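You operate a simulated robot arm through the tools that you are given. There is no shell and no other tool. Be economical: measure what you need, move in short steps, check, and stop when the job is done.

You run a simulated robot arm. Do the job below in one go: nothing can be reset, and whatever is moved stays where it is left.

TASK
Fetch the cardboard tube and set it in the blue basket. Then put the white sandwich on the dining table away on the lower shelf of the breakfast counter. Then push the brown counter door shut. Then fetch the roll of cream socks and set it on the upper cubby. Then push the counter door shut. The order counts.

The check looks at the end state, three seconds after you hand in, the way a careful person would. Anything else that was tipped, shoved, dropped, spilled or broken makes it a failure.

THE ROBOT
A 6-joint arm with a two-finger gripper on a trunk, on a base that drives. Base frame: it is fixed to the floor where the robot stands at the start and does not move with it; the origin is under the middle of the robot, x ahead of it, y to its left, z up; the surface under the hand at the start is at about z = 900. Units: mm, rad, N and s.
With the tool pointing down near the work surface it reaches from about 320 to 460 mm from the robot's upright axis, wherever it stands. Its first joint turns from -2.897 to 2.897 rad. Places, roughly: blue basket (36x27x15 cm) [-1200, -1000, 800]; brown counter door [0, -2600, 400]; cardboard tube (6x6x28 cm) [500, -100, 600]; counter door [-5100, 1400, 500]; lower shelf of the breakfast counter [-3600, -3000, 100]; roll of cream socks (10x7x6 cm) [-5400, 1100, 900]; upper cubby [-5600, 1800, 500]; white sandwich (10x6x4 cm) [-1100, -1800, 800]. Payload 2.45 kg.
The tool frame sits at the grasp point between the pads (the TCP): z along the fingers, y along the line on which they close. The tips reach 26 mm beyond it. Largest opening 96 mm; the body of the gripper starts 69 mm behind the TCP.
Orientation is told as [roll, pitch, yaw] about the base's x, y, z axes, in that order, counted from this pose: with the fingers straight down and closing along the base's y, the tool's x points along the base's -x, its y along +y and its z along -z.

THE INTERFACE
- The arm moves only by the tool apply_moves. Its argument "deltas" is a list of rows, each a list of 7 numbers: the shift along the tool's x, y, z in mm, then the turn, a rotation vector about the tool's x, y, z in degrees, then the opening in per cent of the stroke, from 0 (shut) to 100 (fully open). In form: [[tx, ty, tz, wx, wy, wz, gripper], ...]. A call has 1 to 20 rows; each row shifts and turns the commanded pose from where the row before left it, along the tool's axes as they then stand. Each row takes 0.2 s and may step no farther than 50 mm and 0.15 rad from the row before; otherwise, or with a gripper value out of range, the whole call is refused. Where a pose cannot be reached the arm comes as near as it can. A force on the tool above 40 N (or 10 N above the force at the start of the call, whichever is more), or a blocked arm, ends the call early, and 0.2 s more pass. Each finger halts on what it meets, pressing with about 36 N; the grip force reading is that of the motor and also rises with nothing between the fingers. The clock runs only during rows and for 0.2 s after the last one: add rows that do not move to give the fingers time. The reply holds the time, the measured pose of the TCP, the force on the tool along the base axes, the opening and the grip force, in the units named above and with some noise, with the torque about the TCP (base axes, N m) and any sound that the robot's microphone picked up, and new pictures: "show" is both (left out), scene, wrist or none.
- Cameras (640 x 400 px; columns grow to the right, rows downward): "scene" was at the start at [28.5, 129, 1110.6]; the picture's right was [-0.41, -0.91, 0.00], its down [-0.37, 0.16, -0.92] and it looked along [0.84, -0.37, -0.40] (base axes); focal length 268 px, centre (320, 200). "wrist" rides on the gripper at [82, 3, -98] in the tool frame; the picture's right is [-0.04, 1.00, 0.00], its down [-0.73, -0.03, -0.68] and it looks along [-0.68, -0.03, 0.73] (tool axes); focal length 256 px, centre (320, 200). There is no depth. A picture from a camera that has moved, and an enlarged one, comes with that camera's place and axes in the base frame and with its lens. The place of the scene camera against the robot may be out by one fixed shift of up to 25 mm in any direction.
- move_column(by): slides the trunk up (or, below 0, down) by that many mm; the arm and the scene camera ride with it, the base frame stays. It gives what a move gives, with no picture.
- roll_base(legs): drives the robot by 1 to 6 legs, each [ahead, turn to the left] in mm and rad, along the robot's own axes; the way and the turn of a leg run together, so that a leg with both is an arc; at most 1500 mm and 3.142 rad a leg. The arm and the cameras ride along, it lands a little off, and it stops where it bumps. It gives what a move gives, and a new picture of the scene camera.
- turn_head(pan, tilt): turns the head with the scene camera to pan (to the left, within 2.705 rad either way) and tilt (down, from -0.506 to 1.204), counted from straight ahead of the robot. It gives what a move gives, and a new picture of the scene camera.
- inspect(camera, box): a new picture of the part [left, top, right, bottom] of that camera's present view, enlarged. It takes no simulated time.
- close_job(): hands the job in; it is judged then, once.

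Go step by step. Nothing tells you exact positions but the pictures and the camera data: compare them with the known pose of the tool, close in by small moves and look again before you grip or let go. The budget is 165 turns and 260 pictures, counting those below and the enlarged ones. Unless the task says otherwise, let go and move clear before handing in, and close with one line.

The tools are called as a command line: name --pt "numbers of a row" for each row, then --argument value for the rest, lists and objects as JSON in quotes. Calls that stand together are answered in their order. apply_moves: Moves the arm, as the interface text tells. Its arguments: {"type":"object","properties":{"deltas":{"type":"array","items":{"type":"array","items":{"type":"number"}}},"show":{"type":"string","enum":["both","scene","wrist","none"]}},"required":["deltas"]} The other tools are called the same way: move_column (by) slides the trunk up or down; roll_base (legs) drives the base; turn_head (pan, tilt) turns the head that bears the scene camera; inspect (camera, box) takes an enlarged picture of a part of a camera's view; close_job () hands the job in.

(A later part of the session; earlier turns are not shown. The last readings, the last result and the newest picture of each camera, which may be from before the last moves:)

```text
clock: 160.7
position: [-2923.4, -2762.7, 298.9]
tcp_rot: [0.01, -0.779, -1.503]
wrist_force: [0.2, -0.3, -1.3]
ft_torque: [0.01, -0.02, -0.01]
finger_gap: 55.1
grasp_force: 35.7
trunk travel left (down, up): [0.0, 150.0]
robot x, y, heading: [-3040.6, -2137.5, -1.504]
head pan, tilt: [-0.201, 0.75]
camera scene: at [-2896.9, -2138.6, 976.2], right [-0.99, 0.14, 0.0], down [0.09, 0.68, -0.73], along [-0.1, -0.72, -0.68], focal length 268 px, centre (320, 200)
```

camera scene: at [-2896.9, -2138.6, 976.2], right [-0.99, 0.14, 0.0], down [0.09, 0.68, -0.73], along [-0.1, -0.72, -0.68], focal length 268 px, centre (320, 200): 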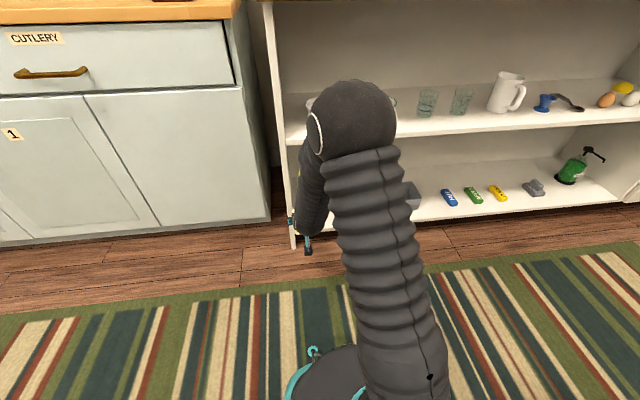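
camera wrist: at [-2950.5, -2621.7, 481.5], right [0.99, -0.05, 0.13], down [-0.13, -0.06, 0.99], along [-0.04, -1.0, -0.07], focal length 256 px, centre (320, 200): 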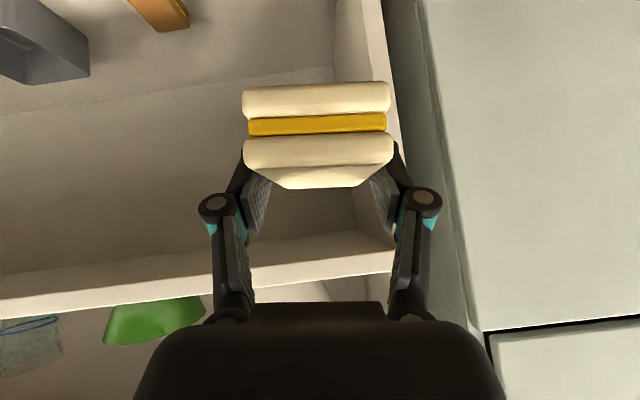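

The wrist bend limits the descent, but a pose of z ≈ 135 at r ≈ 755 looks feasible with the elbow outside the counter. I'll square up, back off 90 mm, and extend further in free space.

roll_base --legs '[[-90, 0], [0, -0.067]]'

apply_moves --pt "0 -20 5 0 0 0 54" --pt "0 -20 5 0 0 0 54" --pt "10 0 30 0 0 0 54" --pt "10 0 30 0 0 0 54" --pt "10 0 30 0 0 0 54" --pt "10 0 30 0 0 0 54"

```text
clock: 162.3
position: [-2972.6, -2679.6, 297.6]
tcp_rot: [0.01, -0.78, -1.571]
wrist_force: [-0.4, 0.9, -1.7]
ft_torque: [0.0, -0.02, 0.02]
finger_gap: 55.6
grasp_force: 36.0
trunk travel left (down, up): [0.0, 150.0]
robot x, y, heading: [-3046.1, -2045.0, -1.576]
head pan, tilt: [-0.201, 0.75]
camera scene: at [-2904.0, -2058.3, 976.2], right [-0.98, 0.2, 0.0], down [0.14, 0.67, -0.73], along [-0.15, -0.72, -0.68], focal length 268 px, centre (320, 200)
```

scene: 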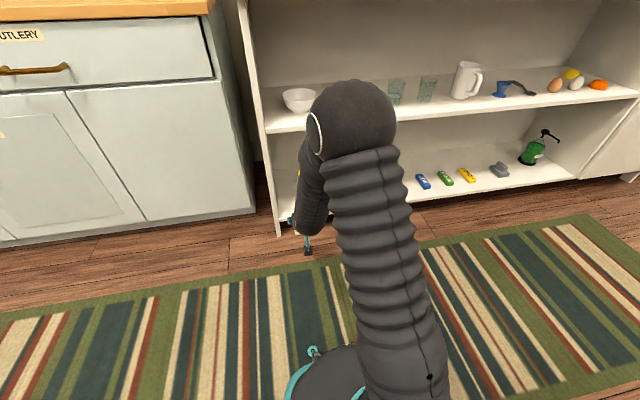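

```text
clock: 163.7
position: [-2961.3, -2749.0, 190.6]
tcp_rot: [-0.012, -0.776, -1.557]
wrist_force: [-0.2, -1.2, -1.4]
ft_torque: [0.02, 0.0, -0.02]
finger_gap: 55.3
grasp_force: 35.7
out of reach, approached as far as the arm can: row 1, 2, 3, 4, 5, 6
trunk travel left (down, up): [0.0, 150.0]
robot x, y, heading: [-3052.1, -2047.8, -1.571]
head pan, tilt: [-0.201, 0.75]
camera scene: at [-2903.9, -2058.2, 976.3], right [-0.98, 0.2, 0.0], down [0.14, 0.67, -0.73], along [-0.15, -0.72, -0.68], focal length 268 px, centre (320, 200)
camera wrist: at [-2958.0, -2621.5, 202.6], right [1.0, -0.02, 0.02], down [-0.02, -0.05, 1.0], along [-0.02, -1.0, -0.05], focal length 256 px, centre (320, 200)
```

scene: 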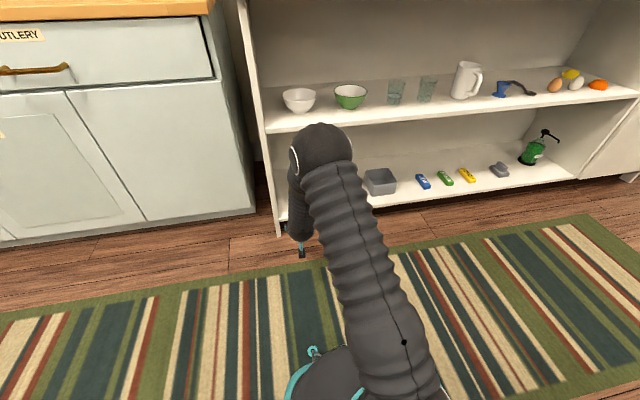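
wrist: 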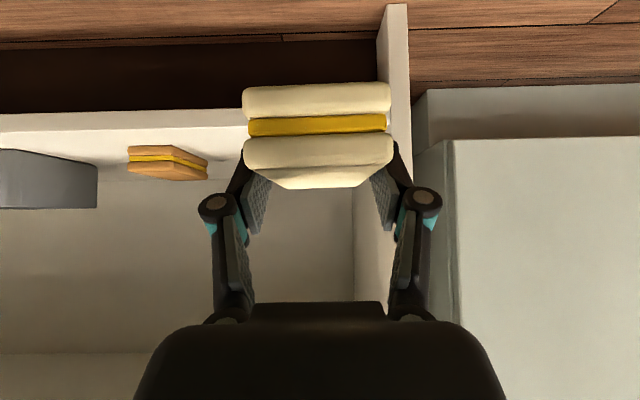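

The lower shelf surface is at z ≈ 114, with free space from x = -2899 to -3109. I'll turn the base slightly to centre on x ≈ -3004 and lower a bit more.

roll_base --legs '[[0, -0.05]]'

apply_moves --pt "10 0 25 0 0 0 54" --pt "0 0 0 0 0 0 54" --show "wrist"

```text
clock: 164.5
position: [-2996.2, -2753.0, 190.4]
tcp_rot: [-0.013, -0.778, -1.606]
wrist_force: [-0.8, -0.1, -2.3]
ft_torque: [0.04, 0.02, 0.01]
finger_gap: 55.4
grasp_force: 36.4
trunk travel left (down, up): [0.0, 150.0]
robot x, y, heading: [-3049.1, -2045.5, -1.625]
head pan, tilt: [-0.201, 0.75]
camera scene: at [-2905.2, -2065.3, 976.2], right [-0.97, 0.25, 0.0], down [0.17, 0.66, -0.73], along [-0.18, -0.71, -0.68], focal length 268 px, centre (320, 200)
```

scene: 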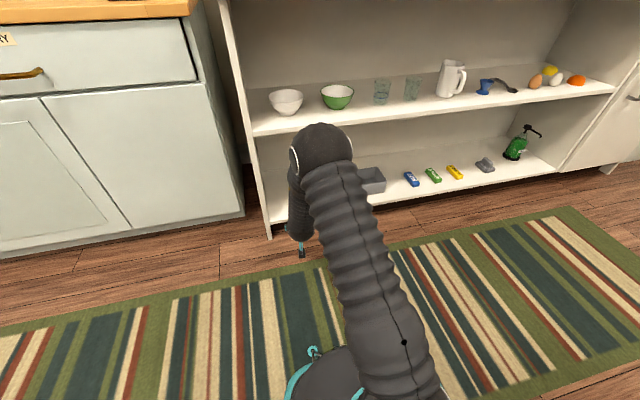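

```text
clock: 165.1
position: [-2996.8, -2764.9, 165.5]
tcp_rot: [-0.016, -0.777, -1.608]
wrist_force: [-0.5, 0.4, -0.9]
ft_torque: [-0.01, 0.01, -0.03]
finger_gap: 55.3
grasp_force: 36.1
trunk travel left (down, up): [0.0, 150.0]
robot x, y, heading: [-3047.9, -2046.6, -1.624]
head pan, tilt: [-0.201, 0.75]
camera wrist: at [-2987.6, -2636.3, 177.9], right [1.0, -0.08, 0.02], down [-0.02, -0.05, 1.0], along [-0.08, -1.0, -0.05], focal length 256 px, centre (320, 200)
```

wrist: 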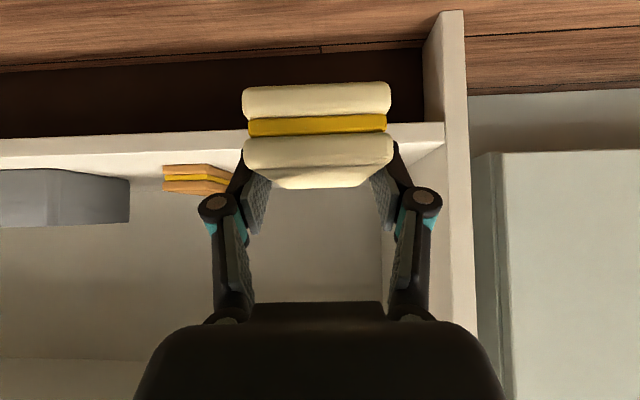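

Sandwich underside is about 25 mm above shelf level and clear on both sides. I'll drive in 130 mm, then check.

roll_base --legs '[[130, 0]]'

apply_moves --pt "0 0 0 0 0 0 54" --show "wrist"

```text
clock: 166.4
position: [-3004.8, -2895.9, 165.5]
tcp_rot: [-0.018, -0.774, -1.608]
wrist_force: [-0.5, 0.4, -1.0]
ft_torque: [0.05, 0.02, 0.0]
finger_gap: 55.7
grasp_force: 36.5
trunk travel left (down, up): [0.0, 150.0]
robot x, y, heading: [-3053.8, -2178.7, -1.627]
head pan, tilt: [-0.201, 0.75]
camera scene: at [-2912.3, -2197.9, 976.2], right [-0.97, 0.25, 0.0], down [0.17, 0.66, -0.73], along [-0.18, -0.71, -0.68], focal length 268 px, centre (320, 200)
```

scene: 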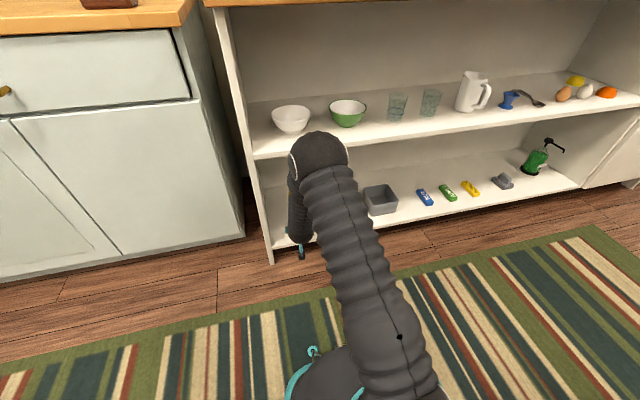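

```text
clock: 166.8
position: [-3005.0, -2895.6, 166.4]
tcp_rot: [-0.016, -0.776, -1.606]
wrist_force: [-0.7, 0.2, -1.1]
ft_torque: [-0.01, -0.03, -0.02]
finger_gap: 55.3
grasp_force: 36.1
trunk travel left (down, up): [0.0, 150.0]
robot x, y, heading: [-3060.4, -2174.2, -1.627]
head pan, tilt: [-0.201, 0.75]
camera wrist: at [-2994.8, -2768.6, 177.9], right [1.0, -0.08, 0.02], down [-0.02, -0.05, 1.0], along [-0.08, -1.0, -0.05], focal length 256 px, centre (320, 200)
```

wrist: 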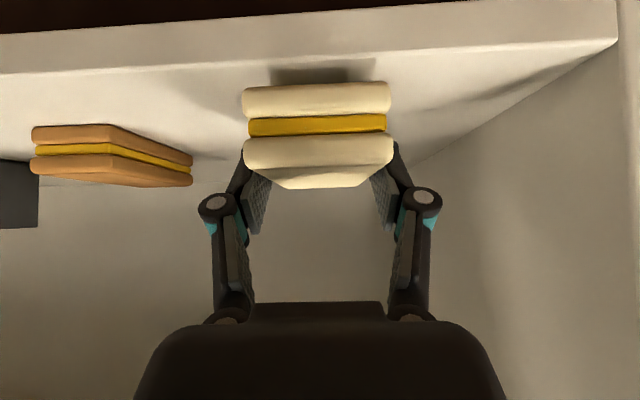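

The sandwich hovers over the shelf front. I'll go 75 mm deeper.

roll_base --legs '[[75, 0]]'

apply_moves --pt "11 0 10 0 0 0 54" --pt "4 0 3 0 0 0 54" --pt "0 0 0 0 0 0 54" --show "wrist"

```text
clock: 167.8
position: [-3009.4, -2973.6, 166.3]
tcp_rot: [-0.017, -0.776, -1.61]
wrist_force: [-0.3, -0.1, -0.9]
ft_torque: [0.05, 0.01, 0.02]
finger_gap: 55.2
grasp_force: 36.2
trunk travel left (down, up): [0.0, 150.0]
robot x, y, heading: [-3056.9, -2255.6, -1.626]
head pan, tilt: [-0.201, 0.75]
camera scene: at [-2916.5, -2275.1, 976.2], right [-0.97, 0.25, 0.0], down [0.17, 0.66, -0.73], along [-0.18, -0.71, -0.68], focal length 268 px, centre (320, 200)
```

scene: 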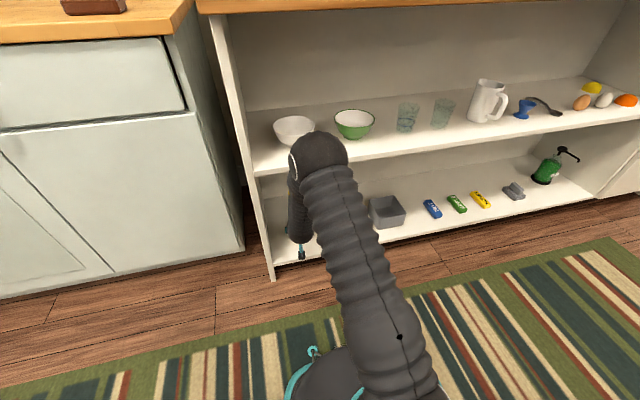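

```text
clock: 168.6
position: [-3008.7, -2974.6, 150.2]
tcp_rot: [-0.026, -0.787, -1.604]
wrist_force: [-1.3, -10.0, 33.7]
ft_torque: [-0.74, -0.24, -0.17]
finger_gap: 55.8
grasp_force: 35.6
trunk travel left (down, up): [0.0, 150.0]
robot x, y, heading: [-3060.6, -2256.2, -1.625]
head pan, tilt: [-0.201, 0.75]
camera wrist: at [-2999.8, -2847.9, 161.7], right [1.0, -0.08, 0.01], down [-0.01, -0.04, 1.0], along [-0.08, -1.0, -0.04], focal length 256 px, centre (320, 200)
```

wrist: 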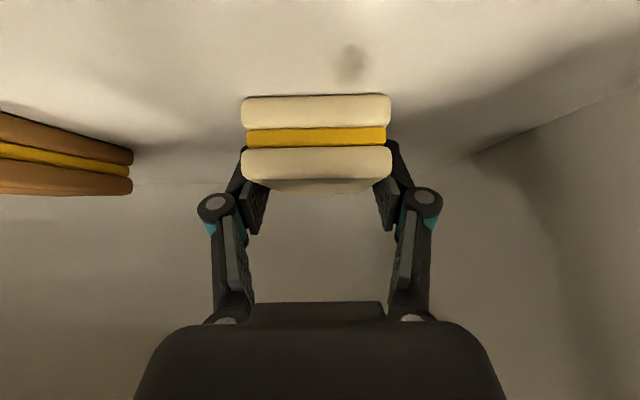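

It is resting on the shelf. I'll ease up slightly, open, and look.

apply_moves --pt "-3 0 -2 0 0 0 54" --pt "0 0 0 0 0 0 70" --pt "0 0 0 0 0 0 100" --pt "0 0 0 0 0 0 100" --show "wrist"

```text
clock: 169.6
position: [-3009.1, -2972.8, 148.2]
tcp_rot: [-0.025, -0.773, -1.605]
wrist_force: [-1.2, -0.5, -0.5]
ft_torque: [0.01, 0.0, -0.03]
finger_gap: 95.9
grasp_force: 0.0
trunk travel left (down, up): [0.0, 150.0]
robot x, y, heading: [-3058.3, -2254.8, -1.623]
head pan, tilt: [-0.201, 0.75]
camera wrist: at [-2999.8, -2845.5, 161.6], right [1.0, -0.08, 0.01], down [-0.01, -0.05, 1.0], along [-0.08, -1.0, -0.05], focal length 256 px, centre (320, 200)
```

wrist: 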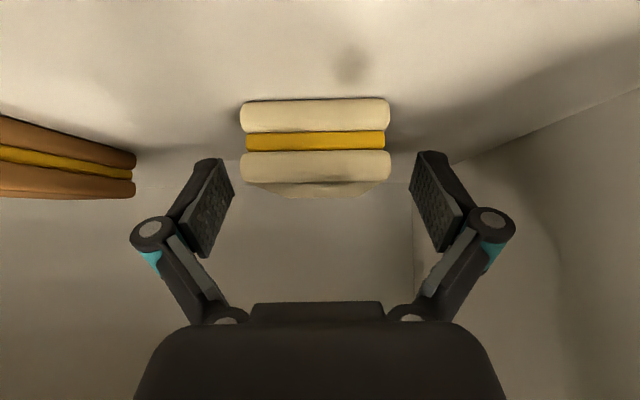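

The sandwich sits flat on the lower shelf. I'll back straight out and check.

roll_base --legs '[[-260, 0]]'

apply_moves --pt "-10 0 -30 0 0 0 100" --pt "-10 0 -30 0 0 0 100" --pt "-10 0 -30 0 0 0 100" --pt "-10 0 -30 0 0 0 100" --pt "-10 0 -30 0 0 0 100" --pt "-10 0 -30 0 0 0 100" --pt "-10 0 -30 0 0 0 100" --pt "-10 0 -30 0 0 0 100" --pt "-10 0 -30 0 0 0 100" --pt "-10 0 -30 0 0 0 100" --pt "-20 0 -20 0 0 0 100" --pt "-20 0 -20 0 0 0 100" --show "none"

turn_head --pan 0.0 --tilt 0.7

```text
clock: 171.4
position: [-2984.7, -2750.0, 149.7]
tcp_rot: [-0.026, -0.776, -1.591]
wrist_force: [-0.2, 0.0, -0.7]
ft_torque: [-0.02, 0.03, -0.04]
finger_gap: 96.0
grasp_force: 0.1
trunk travel left (down, up): [0.0, 150.0]
robot x, y, heading: [-3042.4, -2033.2, -1.61]
head pan, tilt: [-0.201, 0.75]
stopped in leg 1: the robot was blocked; the commanded pose is now the measured one
camera scene: at [-2899.7, -2049.3, 976.2], right [-0.97, 0.24, 0.0], down [0.16, 0.66, -0.73], along [-0.17, -0.71, -0.68], focal length 268 px, centre (320, 200)
```

scene: 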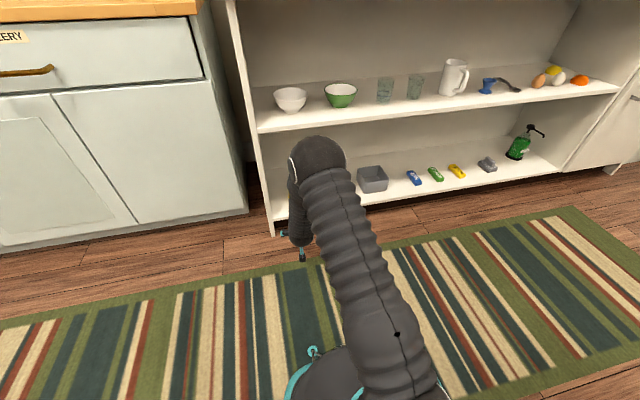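

```text
clock: 174.0
position: [-2973.0, -2612.4, 490.7]
tcp_rot: [-0.024, -0.776, -1.592]
wrist_force: [-0.1, 0.3, 0.0]
ft_torque: [0.01, 0.01, -0.01]
finger_gap: 96.1
grasp_force: 0.0
trunk travel left (down, up): [0.0, 150.0]
robot x, y, heading: [-3044.3, -2028.7, -1.613]
head pan, tilt: [-0.201, 0.75]
```

```text
clock: 174.7
position: [-2974.5, -2612.6, 490.3]
tcp_rot: [-0.024, -0.776, -1.592]
wrist_force: [0.6, -0.1, 0.0]
ft_torque: [0.01, -0.03, 0.04]
finger_gap: 96.1
grasp_force: 0.1
trunk travel left (down, up): [0.0, 150.0]
robot x, y, heading: [-3042.0, -2031.8, -1.615]
head pan, tilt: [0.0, 0.7]
camera scene: at [-2883.4, -2053.6, 980.4], right [-1.0, 0.04, 0.0], down [0.03, 0.64, -0.76], along [-0.03, -0.76, -0.64], focal length 268 px, centre (320, 200)
```

scene: 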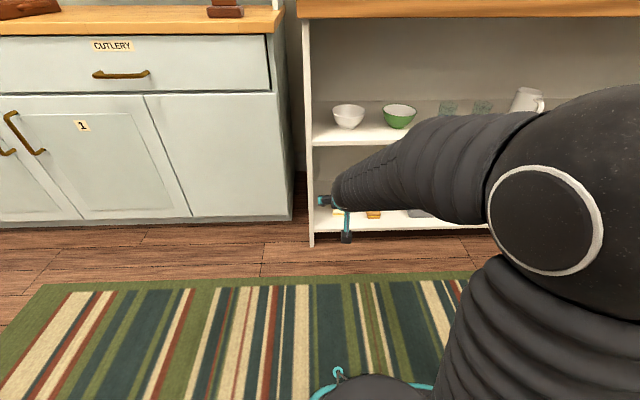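

The base bumped something behind at y ≈ -2030. I'll look behind before moving.

turn_head --pan 2.6 --tilt 0.9

turn_head --pan -2.4 --tilt 0.9

```text
clock: 177.1
position: [-2974.5, -2613.3, 491.4]
tcp_rot: [-0.025, -0.778, -1.592]
wrist_force: [-0.9, -0.2, -0.5]
ft_torque: [-0.01, 0.01, -0.01]
finger_gap: 96.1
grasp_force: 0.0
trunk travel left (down, up): [0.0, 150.0]
robot x, y, heading: [-3045.4, -2031.7, -1.609]
head pan, tilt: [2.601, 0.901]
camera scene: at [-2838.4, -1905.7, 964.3], right [0.84, -0.55, 0.0], down [-0.43, -0.65, -0.62], along [0.34, 0.52, -0.78], focal length 268 px, centre (320, 200)
```

scene: 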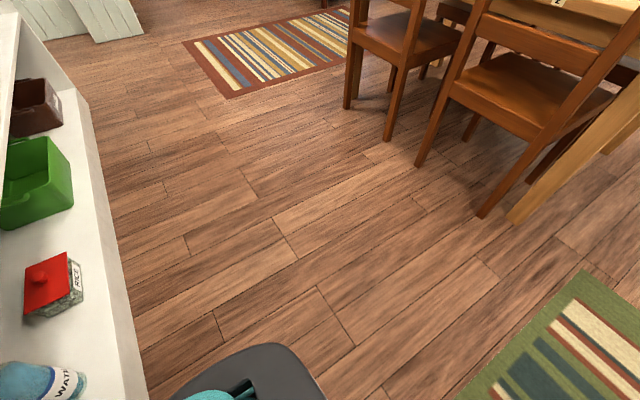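

```text
clock: 181.0
position: [-2972.9, -2613.4, 490.4]
tcp_rot: [-0.026, -0.776, -1.592]
wrist_force: [0.4, 0.0, -0.2]
ft_torque: [-0.03, 0.0, 0.01]
finger_gap: 95.9
grasp_force: 0.0
trunk travel left (down, up): [0.0, 150.0]
robot x, y, heading: [-3048.8, -2031.2, -1.612]
head pan, tilt: [-2.4, 0.901]
camera scene: at [-2928.6, -1911.1, 964.3], right [0.76, 0.65, 0.0], down [0.51, -0.6, -0.62], along [-0.4, 0.47, -0.78], focal length 268 px, centre (320, 200)
```

scene: 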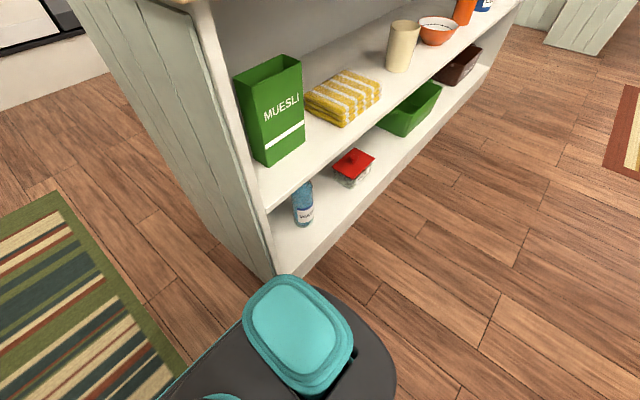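

The base's rear touched the island's corner post, nothing seems to have moved. I'll pull forward, raise the trunk, and drive east toward the brown door.

roll_base --legs '[[100, 0], [0, 1.517], [1000, 0], [900, 0]]'

turn_head --pan 0.0 --tilt 0.4

```text
clock: 195.0
position: [-551.1, -2336.1, 490.5]
tcp_rot: [-0.023, -0.777, -0.098]
wrist_force: [0.3, -0.2, -0.3]
ft_torque: [0.02, -0.01, 0.04]
finger_gap: 95.9
grasp_force: 0.1
trunk travel left (down, up): [0.0, 150.0]
robot x, y, heading: [-1139.0, -2364.2, -0.116]
head pan, tilt: [-2.4, 0.901]
camera scene: at [-1234.5, -2233.2, 964.3], right [-0.59, 0.81, 0.0], down [0.64, 0.46, -0.62], along [-0.5, -0.36, -0.78], focal length 268 px, centre (320, 200)
```

scene: 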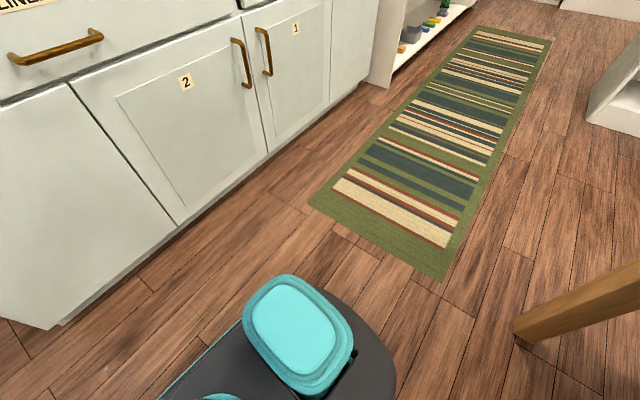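

```text
clock: 197.2
position: [-550.6, -2336.0, 491.0]
tcp_rot: [-0.025, -0.777, -0.097]
wrist_force: [-0.5, -0.8, -0.2]
ft_torque: [0.01, -0.02, -0.01]
finger_gap: 96.3
grasp_force: 0.1
trunk travel left (down, up): [0.0, 150.0]
robot x, y, heading: [-1139.0, -2364.9, -0.117]
head pan, tilt: [0.0, 0.4]
camera scene: at [-1081.3, -2199.8, 1007.3], right [-0.12, -0.99, 0.0], down [-0.39, 0.05, -0.92], along [0.91, -0.11, -0.39], focal length 268 px, centre (320, 200)
```

scene: 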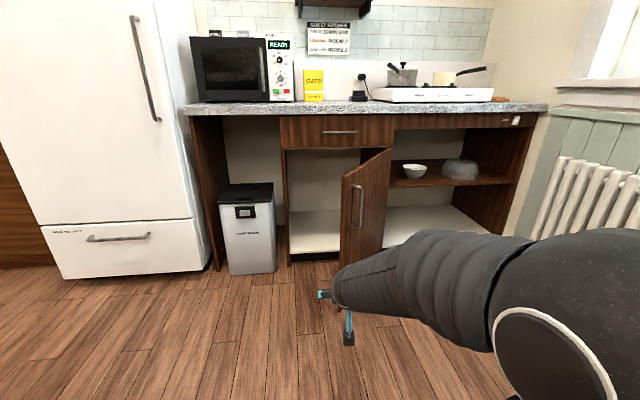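

The brown door is hinged on its right (near [300, -2747]) with its free edge near [-115, -2406], so I must push its front face east. I'll set the hand horizontal with closed fingers and aim at about y -2480.

roll_base --legs '[[0, -0.074]]'

apply_moves --pt "0 0 0 0 -7.5 0 50" --pt "0 0 0 0 -7.5 0 0" --pt "0 0 0 0 -7.5 0 0" --pt "0 0 0 0 -7.5 0 0" --pt "0 0 0 0 -7.5 0 0" --pt "0 0 0 0 -7.5 0 0"

```text
clock: 198.1
position: [-550.8, -2378.7, 491.6]
tcp_rot: [-0.024, -0.777, -0.17]
wrist_force: [-0.7, 0.1, -0.3]
ft_torque: [0.03, 0.0, 0.02]
finger_gap: 95.8
grasp_force: 0.0
trunk travel left (down, up): [0.0, 150.0]
robot x, y, heading: [-1134.0, -2357.9, -0.191]
head pan, tilt: [0.0, 0.4]
camera scene: at [-1070.1, -2203.9, 1007.3], right [-0.19, -0.98, 0.0], down [-0.38, 0.07, -0.92], along [0.9, -0.17, -0.39], focal length 268 px, centre (320, 200)
```

scene: 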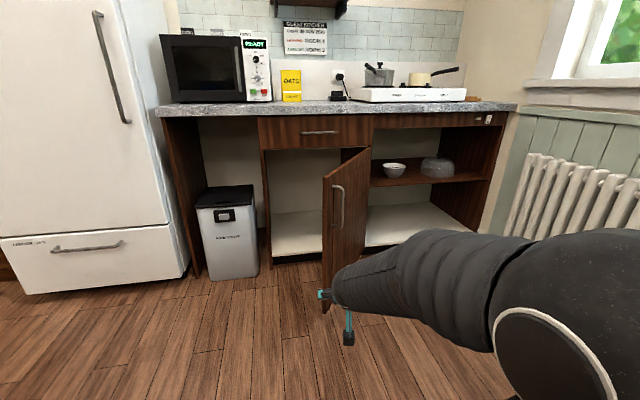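

```text
clock: 199.5
position: [-552.0, -2381.7, 489.8]
tcp_rot: [-0.386, -1.496, 0.187]
wrist_force: [0.5, -0.6, 0.2]
ft_torque: [0.0, 0.02, 0.02]
finger_gap: 0.0
grasp_force: 28.6
out of reach, approached as far as the arm can: row 1
trunk travel left (down, up): [0.0, 150.0]
robot x, y, heading: [-1138.8, -2363.5, -0.192]
head pan, tilt: [0.0, 0.4]
camera scene: at [-1070.2, -2203.9, 1007.4], right [-0.19, -0.98, 0.0], down [-0.38, 0.07, -0.92], along [0.9, -0.17, -0.39], focal length 268 px, centre (320, 200)
camera wrist: at [-653.3, -2358.9, 415.1], right [0.2, 0.98, 0.01], down [-0.62, 0.12, 0.78], along [0.76, -0.16, 0.63], focal length 256 px, centre (320, 200)
```

scene: 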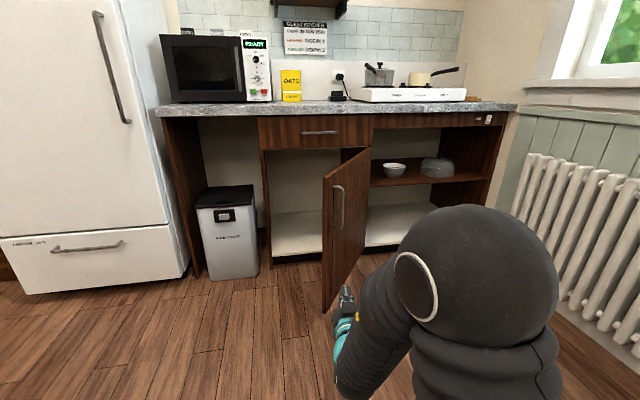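
wrist: 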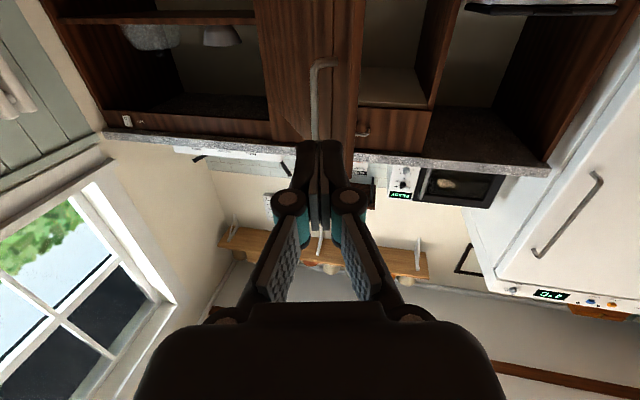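

The handle spans about z 425–600 on the door face, so I'll push above it at z ≈ 640. I'll raise the trunk and approach.

move_column --by 150

roll_base --legs '[[400, 0]]'

apply_moves --pt "0 0 0 0 0 0 0" --show "wrist"

```text
clock: 201.2
position: [-551.1, -2381.7, 638.8]
tcp_rot: [-0.384, -1.495, 0.185]
wrist_force: [0.4, -0.2, 0.5]
ft_torque: [-0.01, 0.0, -0.01]
finger_gap: 0.0
grasp_force: 28.6
trunk travel left (down, up): [-150.0, 0.0]
robot x, y, heading: [-1137.8, -2356.9, -0.186]
head pan, tilt: [0.0, 0.4]
```

```text
clock: 203.4
position: [-215.8, -2439.6, 640.2]
tcp_rot: [-0.391, -1.493, 0.206]
wrist_force: [-17.4, 9.4, 7.2]
ft_torque: [0.44, -0.36, -1.14]
finger_gap: 5.8
grasp_force: 28.0
trunk travel left (down, up): [-150.0, 0.0]
robot x, y, heading: [-791.1, -2425.3, -0.18]
head pan, tilt: [0.0, 0.4]
stopped in leg 1: the force on the tool passed its limit at 120 N (the readings are from after the stop); the commanded pose is now the measured one
camera scene: at [-732.2, -2267.8, 1157.3], right [-0.18, -0.98, 0.0], down [-0.38, 0.07, -0.92], along [0.91, -0.17, -0.39], focal length 268 px, centre (320, 200)
```

scene: 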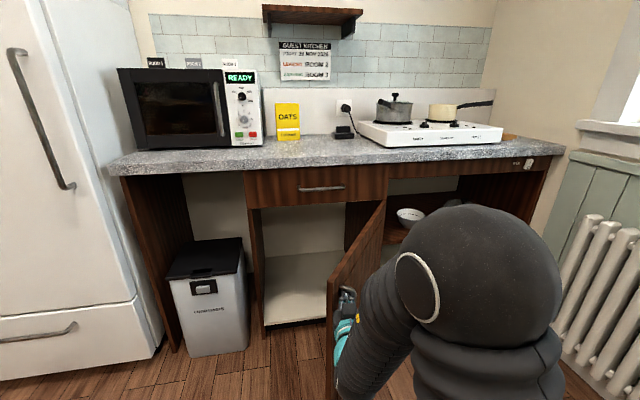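

```text
clock: 203.8
position: [-215.6, -2440.5, 638.9]
tcp_rot: [-0.398, -1.492, 0.211]
wrist_force: [-22.6, 12.1, 9.9]
ft_torque: [0.4, -0.38, -1.07]
finger_gap: 5.7
grasp_force: 28.6
trunk travel left (down, up): [-150.0, 0.0]
robot x, y, heading: [-793.4, -2423.5, -0.175]
head pan, tilt: [0.0, 0.4]
camera wrist: at [-317.8, -2419.1, 564.6], right [0.19, 0.98, 0.01], down [-0.61, 0.11, 0.78], along [0.77, -0.15, 0.62], focal length 256 px, centre (320, 200)
```

wrist: 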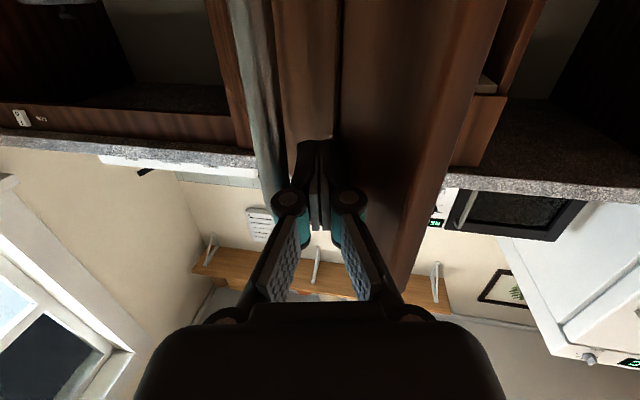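

The fingers met the door earlier than expected, near its free edge. I'll inspect the contact.

inspect --camera "wrist" --box '[200, 0, 520, 200]'

inspect --camera "scene" --box '[240, 160, 440, 340]'

```text
2.00 times, centred on (360, 100) of wrist
camera zoom: at [-317.8, -2419.1, 564.6], right [0.19, 0.98, 0.01], down [-0.61, 0.11, 0.78], along [0.77, -0.15, 0.62], focal length 512 px, centre (240, 400)
```

zoom: 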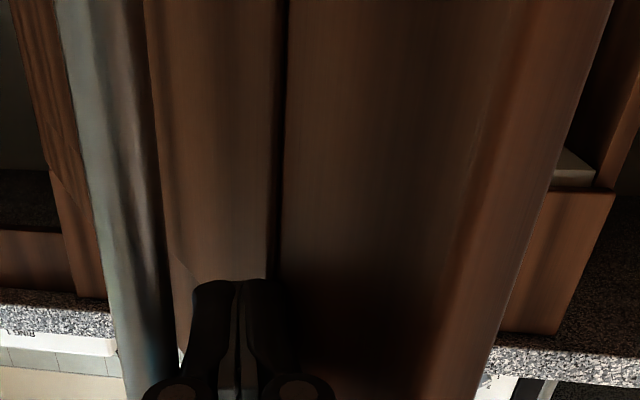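

```text
2.22 times, centred on (340, 250) of scene
camera zoom: at [-732.4, -2267.6, 1157.4], right [-0.18, -0.98, 0.0], down [-0.38, 0.07, -0.92], along [0.91, -0.17, -0.39], focal length 596 px, centre (276, 89)
```

zoom: 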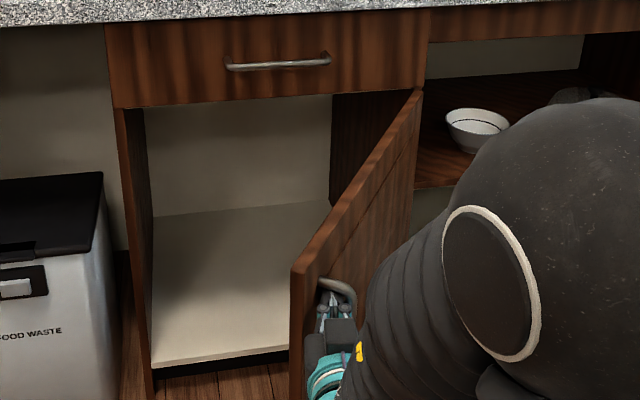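

The tips caught between the door handle and face. I'll back off, shift to the hinge side of the handle (y ≈ -2515), and check before pushing.

roll_base --legs '[[-130, 0], [0, 0.1]]'

apply_moves --pt "0 -25 0 0 0 0 0" --pt "0 -25 0 0 0 0 0" --pt "0 -25 0 0 0 0 0" --pt "0 -25 0 0 0 0 0" --pt "0 -25 0 0 0 0 0" --pt "0 -25 0 0 0 0 0"

```text
clock: 205.7
position: [-348.4, -2359.7, 638.2]
tcp_rot: [-0.384, -1.492, 0.296]
wrist_force: [0.2, -0.2, 0.5]
ft_torque: [-0.01, 0.03, -0.01]
finger_gap: 0.3
grasp_force: 28.4
trunk travel left (down, up): [-150.0, 0.0]
robot x, y, heading: [-927.7, -2399.5, -0.084]
head pan, tilt: [0.0, 0.4]
camera scene: at [-876.5, -2238.6, 1157.3], right [-0.08, -1.0, 0.0], down [-0.39, 0.03, -0.92], along [0.92, -0.08, -0.39], focal length 268 px, centre (320, 200)
```

scene: 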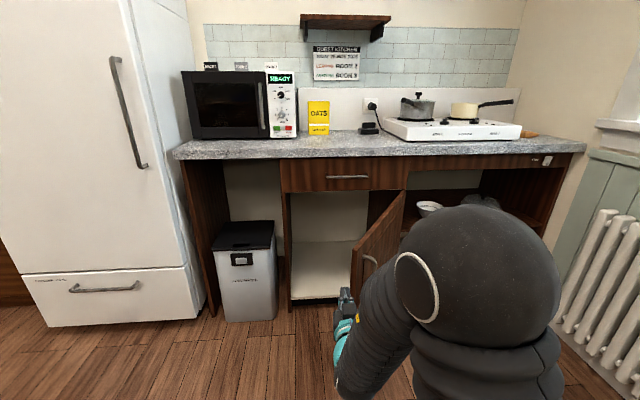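

```text
clock: 207.1
position: [-348.5, -2384.2, 657.1]
tcp_rot: [-0.35, -1.489, 0.248]
wrist_force: [0.5, 0.2, 0.6]
ft_torque: [0.02, 0.0, -0.02]
finger_gap: 0.0
grasp_force: 28.6
out of reach, approached as far as the arm can: row 1, 2, 3, 4, 5, 6
trunk travel left (down, up): [-150.0, 0.0]
robot x, y, heading: [-926.0, -2403.0, -0.089]
head pan, tilt: [0.0, 0.4]
camera scene: at [-876.5, -2238.6, 1157.3], right [-0.08, -1.0, 0.0], down [-0.39, 0.03, -0.92], along [0.92, -0.08, -0.39], focal length 268 px, centre (320, 200)
camera wrist: at [-452.0, -2371.4, 582.1], right [0.1, 0.99, 0.01], down [-0.62, 0.05, 0.78], along [0.78, -0.09, 0.62], focal length 256 px, centre (320, 200)
```

scene: 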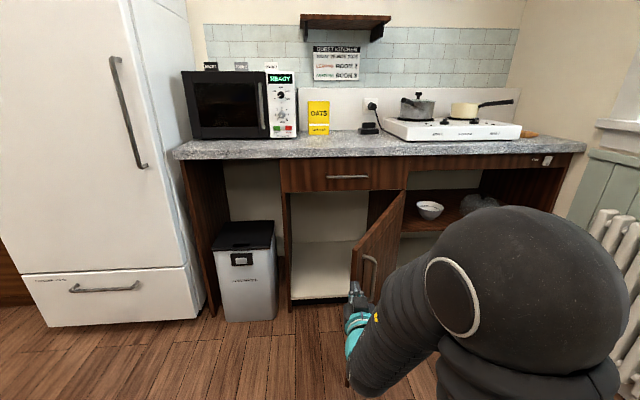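
wrist: 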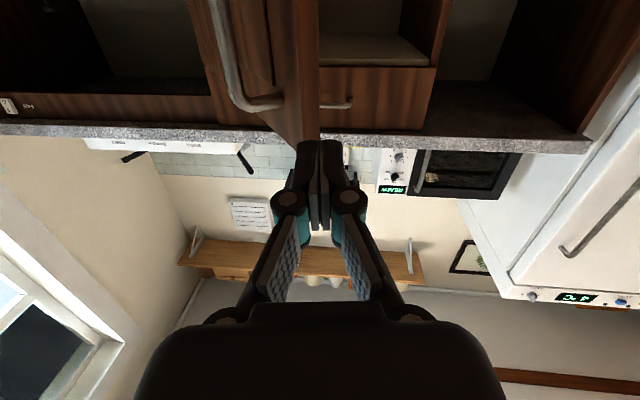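

Lateral arm motion is limited here, so I'll reposition the base instead: swing left, reverse, and re-square at heading 0 with the tip on y ≈ -2530, well to the hinge side of the handle.

roll_base --legs '[[0, 0.587], [-400, 0], [0, -0.5], [560, 0]]'

apply_moves --pt "0 0 0 0 0 0 0" --show "wrist"

```text
clock: 215.4
position: [-147.1, -2512.2, 656.7]
tcp_rot: [-0.352, -1.49, 0.352]
wrist_force: [0.1, -0.9, 0.4]
ft_torque: [-0.02, 0.0, 0.0]
finger_gap: 0.1
grasp_force: 28.3
trunk travel left (down, up): [-150.0, 0.0]
robot x, y, heading: [-719.2, -2588.5, 0.018]
head pan, tilt: [0.0, 0.4]
camera scene: at [-687.1, -2421.6, 1157.3], right [0.02, -1.0, 0.0], down [-0.39, -0.01, -0.92], along [0.92, 0.02, -0.39], focal length 268 px, centre (320, 200)
```

scene: 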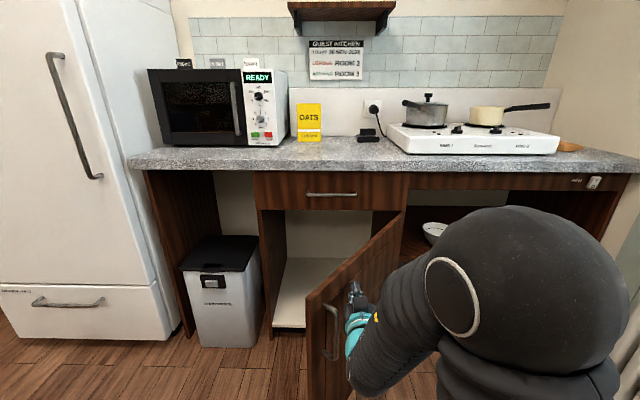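

```text
clock: 215.8
position: [-147.7, -2512.3, 657.2]
tcp_rot: [-0.352, -1.489, 0.354]
wrist_force: [0.1, 1.1, -1.0]
ft_torque: [0.0, -0.04, 0.0]
finger_gap: 0.1
grasp_force: 28.7
trunk travel left (down, up): [-150.0, 0.0]
robot x, y, heading: [-720.3, -2591.3, 0.017]
head pan, tilt: [0.0, 0.4]
camera wrist: at [-252.1, -2509.6, 582.1], right [0.0, 1.0, 0.01], down [-0.62, -0.01, 0.78], along [0.78, -0.01, 0.62], focal length 256 px, centre (320, 200)
```

wrist: 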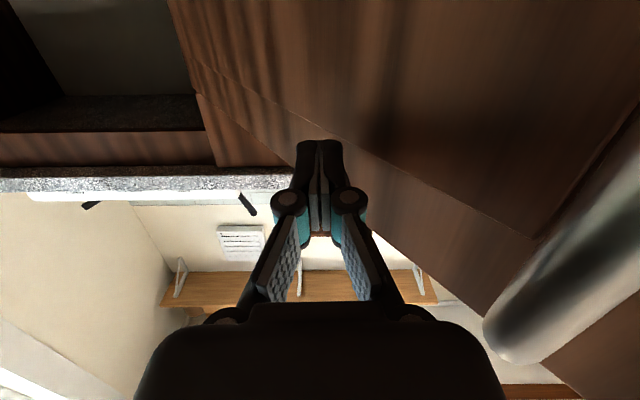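

The tip is now on the hinge side of the handle, near the door's top. I'll lower 40 mm and push forward gently in short legs.

move_column --by -40

roll_base --legs '[[80, 0], [40, 0], [40, 0], [40, 0], [40, 0], [40, 0]]'

```text
clock: 216.6
position: [-148.4, -2511.3, 616.3]
tcp_rot: [-0.351, -1.491, 0.351]
wrist_force: [-0.8, 0.7, 0.0]
ft_torque: [-0.02, -0.01, 0.01]
finger_gap: 0.1
grasp_force: 29.0
trunk travel left (down, up): [-110.0, 40.0]
robot x, y, heading: [-720.0, -2590.2, 0.016]
head pan, tilt: [0.0, 0.4]
```

```text
clock: 220.1
position: [132.8, -2507.1, 617.0]
tcp_rot: [-0.35, -1.493, 0.353]
wrist_force: [-0.1, 0.6, -1.0]
ft_torque: [0.0, 0.01, 0.0]
finger_gap: 0.2
grasp_force: 28.7
trunk travel left (down, up): [-110.0, 40.0]
robot x, y, heading: [-441.8, -2585.2, 0.017]
head pan, tilt: [0.0, 0.4]
camera scene: at [-406.5, -2416.4, 1117.3], right [0.02, -1.0, 0.0], down [-0.39, -0.01, -0.92], along [0.92, 0.02, -0.39], focal length 268 px, centre (320, 200)
```

scene: 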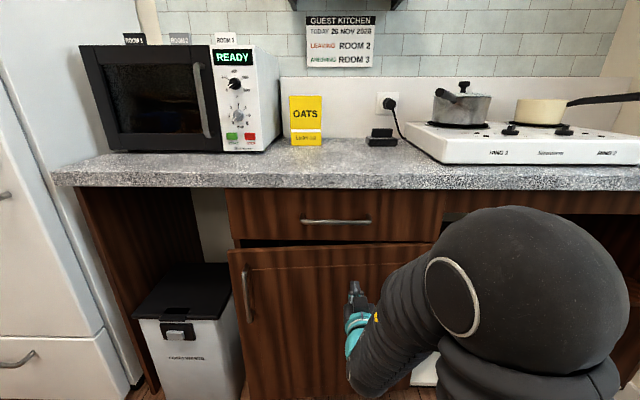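

The door is nearly shut. I'll keep pushing in small legs.

roll_base --legs '[[30, 0], [20, 0], [20, 0]]'

apply_moves --pt "0 0 0 0 0 0 0" --show "wrist"

```text
clock: 221.7
position: [191.4, -2506.7, 616.9]
tcp_rot: [-0.365, -1.492, 0.366]
wrist_force: [-8.6, -1.1, 5.5]
ft_torque: [0.01, -0.18, -0.06]
finger_gap: 6.3
grasp_force: 28.4
trunk travel left (down, up): [-110.0, 40.0]
robot x, y, heading: [-381.5, -2581.2, 0.013]
head pan, tilt: [0.0, 0.4]
stopped in leg 3: the force on the tool passed its limit at 66 N (the readings are from after the stop); the commanded pose is now the measured one
camera scene: at [-345.3, -2415.5, 1117.3], right [0.02, -1.0, 0.0], down [-0.39, -0.01, -0.92], along [0.92, 0.02, -0.39], focal length 268 px, centre (320, 200)
```

scene: 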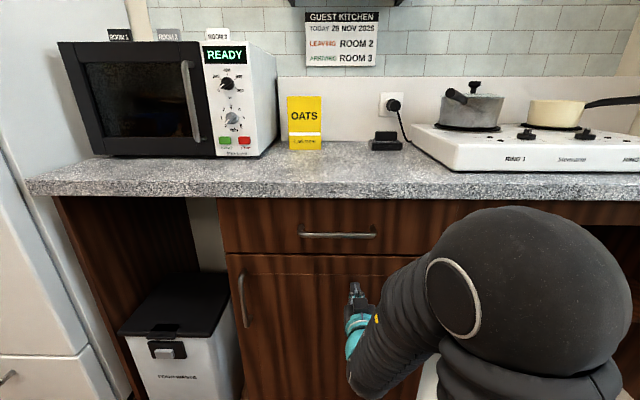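

```text
clock: 222.1
position: [191.7, -2506.5, 616.1]
tcp_rot: [-0.359, -1.49, 0.361]
wrist_force: [-13.1, -0.9, 6.1]
ft_torque: [0.02, -0.26, -0.09]
finger_gap: 6.2
grasp_force: 29.0
trunk travel left (down, up): [-110.0, 40.0]
robot x, y, heading: [-378.4, -2583.4, 0.017]
head pan, tilt: [0.0, 0.4]
camera wrist: at [87.5, -2504.0, 541.8], right [0.0, 1.0, 0.01], down [-0.62, -0.01, 0.78], along [0.78, -0.01, 0.62], focal length 256 px, centre (320, 200)
```

wrist: 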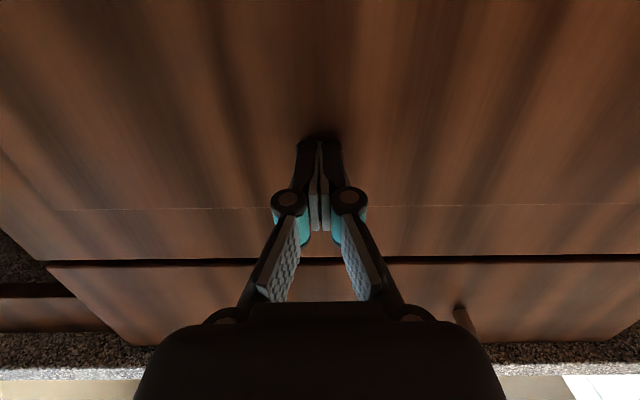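

The door seems flush. I'll back away and verify it stays shut.

roll_base --legs '[[-350, 0]]'

inspect --camera "scene" --box '[220, 140, 460, 300]'

```text
clock: 224.4
position: [-158.8, -2511.4, 616.9]
tcp_rot: [-0.356, -1.489, 0.36]
wrist_force: [0.2, 0.5, -0.2]
ft_torque: [0.02, -0.02, 0.01]
finger_gap: 0.0
grasp_force: 28.5
trunk travel left (down, up): [-110.0, 40.0]
robot x, y, heading: [-731.3, -2590.4, 0.021]
head pan, tilt: [0.0, 0.4]
camera scene: at [-696.1, -2421.9, 1117.3], right [0.02, -1.0, 0.0], down [-0.39, -0.01, -0.92], along [0.92, 0.02, -0.39], focal length 268 px, centre (320, 200)
```

scene: 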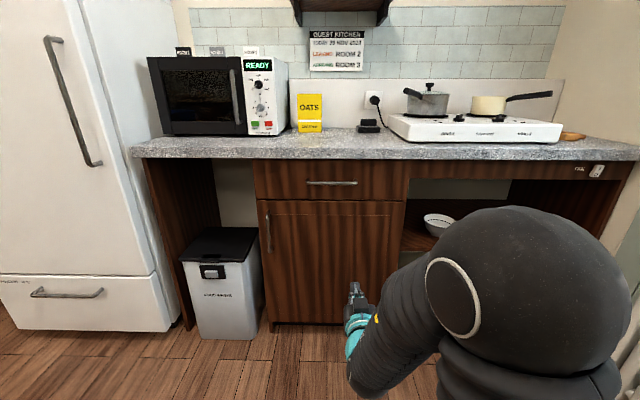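

```text
2.50 times, centred on (340, 220) of scene
camera zoom: at [-696.1, -2421.9, 1117.3], right [0.02, -1.0, 0.0], down [-0.39, -0.01, -0.92], along [0.92, 0.02, -0.39], focal length 671 px, centre (270, 150)
```

zoom: 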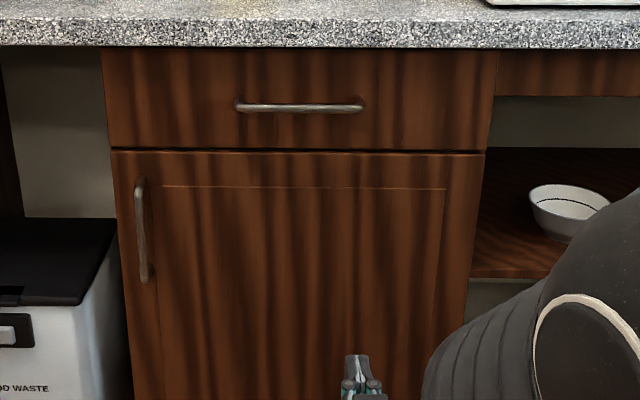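

The brown door is flush and shut. Now I'll fold the arm to a compact vertical pose for the long drive to the socks.

move_column --by 40

apply_moves --pt "-40 0 -10 0 0 0 0" --pt "-40 0 -10 0 0 0 0" --pt "-40 0 -10 0 0 0 0" --pt "-40 0 -10 0 0 0 0" --pt "2 0 -10 0 7.5 0 0" --pt "3 0 -10 0 7.5 0 0" --pt "4 0 -10 0 7.5 0 0" --pt "6 0 -9 0 7.5 0 0" --pt "7 0 -8 0 7.5 0 0" --pt "7 0 -7 0 7.5 0 0" --pt "8 0 -6 0 7.5 0 0" --pt "9 0 -5 0 7.5 0 0" --pt "9 0 -4 0 7.5 0 0" --pt "10 0 -2 0 7.5 0 0" --pt "10 0 -1 0 6 0 0" --pt "10 0 0 0 4 0 0" --show "none"

```text
clock: 225.2
position: [-157.9, -2511.4, 656.6]
tcp_rot: [-0.357, -1.49, 0.359]
wrist_force: [-0.3, -0.2, -1.0]
ft_torque: [-0.03, 0.01, 0.0]
finger_gap: 0.4
grasp_force: 28.4
trunk travel left (down, up): [-150.0, 0.0]
robot x, y, heading: [-730.5, -2593.4, 0.022]
head pan, tilt: [0.0, 0.4]
```

```text
clock: 228.6
position: [-309.3, -2507.2, 807.7]
tcp_rot: [-0.028, -0.008, 0.006]
wrist_force: [-0.3, 0.5, 0.0]
ft_torque: [0.01, -0.03, -0.03]
finger_gap: 0.0
grasp_force: 28.4
trunk travel left (down, up): [-150.0, 0.0]
robot x, y, heading: [-734.8, -2592.2, 0.024]
head pan, tilt: [0.0, 0.4]
```

I'll raise the hand a bit and drive west between the table and counters, then turn north and look.

apply_moves --pt "0 0 -40 0 0 0 0" --pt "0 0 -40 0 0 0 0" --pt "0 0 -40 0 0 0 0" --pt "0 0 -40 0 0 0 0" --show "none"

roll_base --legs '[[0, 2.95], [950, 0], [900, 0], [0, -1.401]]'

turn_head --pan 0.5 --tilt 0.3

```text
clock: 229.6
position: [-312.1, -2502.0, 969.9]
tcp_rot: [-0.028, -0.01, 0.005]
wrist_force: [0.4, -0.1, 0.0]
ft_torque: [0.0, 0.01, 0.01]
finger_gap: 0.0
grasp_force: 29.0
trunk travel left (down, up): [-150.0, 0.0]
robot x, y, heading: [-726.5, -2589.0, 0.017]
head pan, tilt: [0.0, 0.4]
```

```text
clock: 249.0
position: [-2559.3, -1755.5, 969.4]
tcp_rot: [-0.028, -0.012, 1.51]
wrist_force: [-0.2, 0.3, -0.2]
ft_torque: [-0.02, 0.0, 0.01]
finger_gap: 0.0
grasp_force: 29.1
trunk travel left (down, up): [-150.0, 0.0]
robot x, y, heading: [-2501.4, -2178.6, 1.53]
head pan, tilt: [0.0, 0.4]
camera scene: at [-2653.0, -2127.9, 1157.3], right [1.0, -0.05, 0.0], down [-0.02, -0.39, -0.92], along [0.04, 0.92, -0.39], focal length 268 px, centre (320, 200)
```

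scene: 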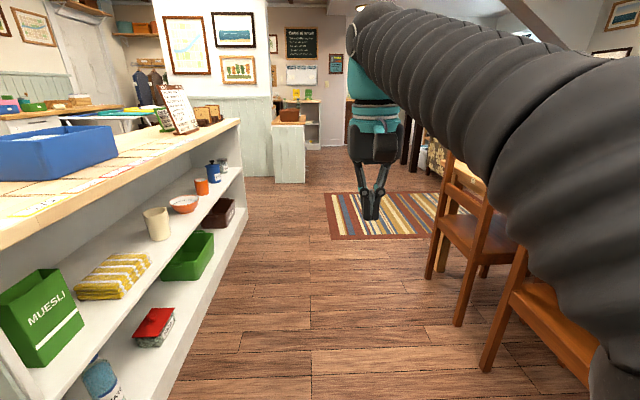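

```text
clock: 249.9
position: [-2558.1, -1754.9, 969.2]
tcp_rot: [-0.028, -0.011, 1.509]
wrist_force: [-0.6, 0.6, 0.5]
ft_torque: [-0.01, 0.01, 0.0]
finger_gap: 0.2
grasp_force: 28.4
trunk travel left (down, up): [-150.0, 0.0]
robot x, y, heading: [-2498.7, -2178.1, 1.519]
head pan, tilt: [0.499, 0.3]
camera scene: at [-2698.1, -2136.4, 1166.6], right [0.9, 0.44, 0.0], down [0.13, -0.27, -0.96], along [-0.42, 0.86, -0.3], focal length 268 px, centre (320, 200)
```

scene: 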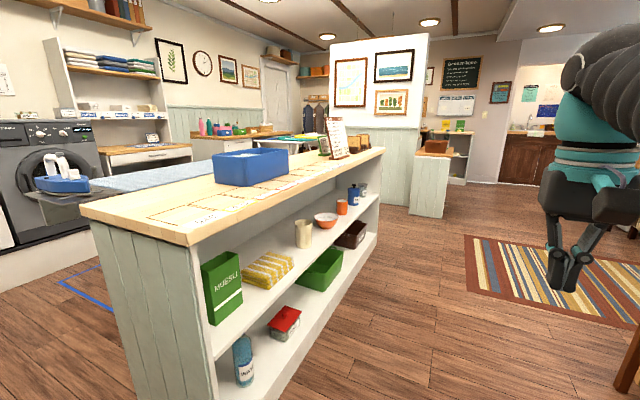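

I'll go north along the island's east side, then look west toward the socks.

roll_base --legs '[[0, 0.055], [1500, 0], [1500, 0], [0, 1.45]]'

turn_head --pan 0.0 --tilt 0.3

```text
clock: 268.3
position: [-2898.0, 804.4, 968.2]
tcp_rot: [-0.028, -0.01, 2.977]
wrist_force: [-0.1, 0.8, -0.5]
ft_torque: [0.02, 0.02, 0.0]
finger_gap: 0.0
grasp_force: 28.5
trunk travel left (down, up): [-150.0, 0.0]
robot x, y, heading: [-2472.7, 819.5, 2.986]
head pan, tilt: [0.499, 0.3]
camera scene: at [-2519.5, 630.2, 1166.6], right [-0.34, 0.94, 0.0], down [0.28, 0.1, -0.96], along [-0.9, -0.32, -0.3], focal length 268 px, centre (320, 200)
```

scene: 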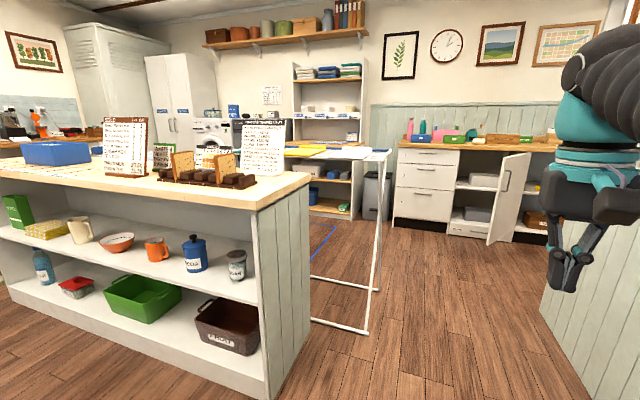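

```text
clock: 269.2
position: [-2897.7, 804.2, 970.0]
tcp_rot: [-0.029, -0.009, 2.976]
wrist_force: [0.7, -0.1, 0.3]
ft_torque: [0.02, 0.02, 0.03]
finger_gap: 0.0
grasp_force: 28.1
trunk travel left (down, up): [-150.0, 0.0]
robot x, y, heading: [-2471.6, 818.8, 2.988]
head pan, tilt: [0.0, 0.3]
camera scene: at [-2524.0, 676.0, 1166.6], right [0.15, 0.99, 0.0], down [0.29, -0.04, -0.96], along [-0.94, 0.14, -0.3], focal length 268 px, centre (320, 200)
```

scene: 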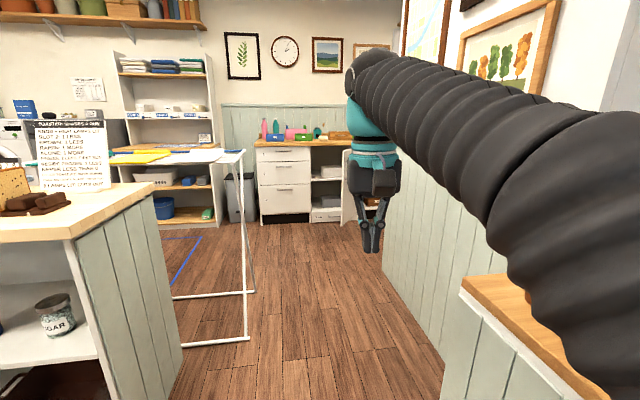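

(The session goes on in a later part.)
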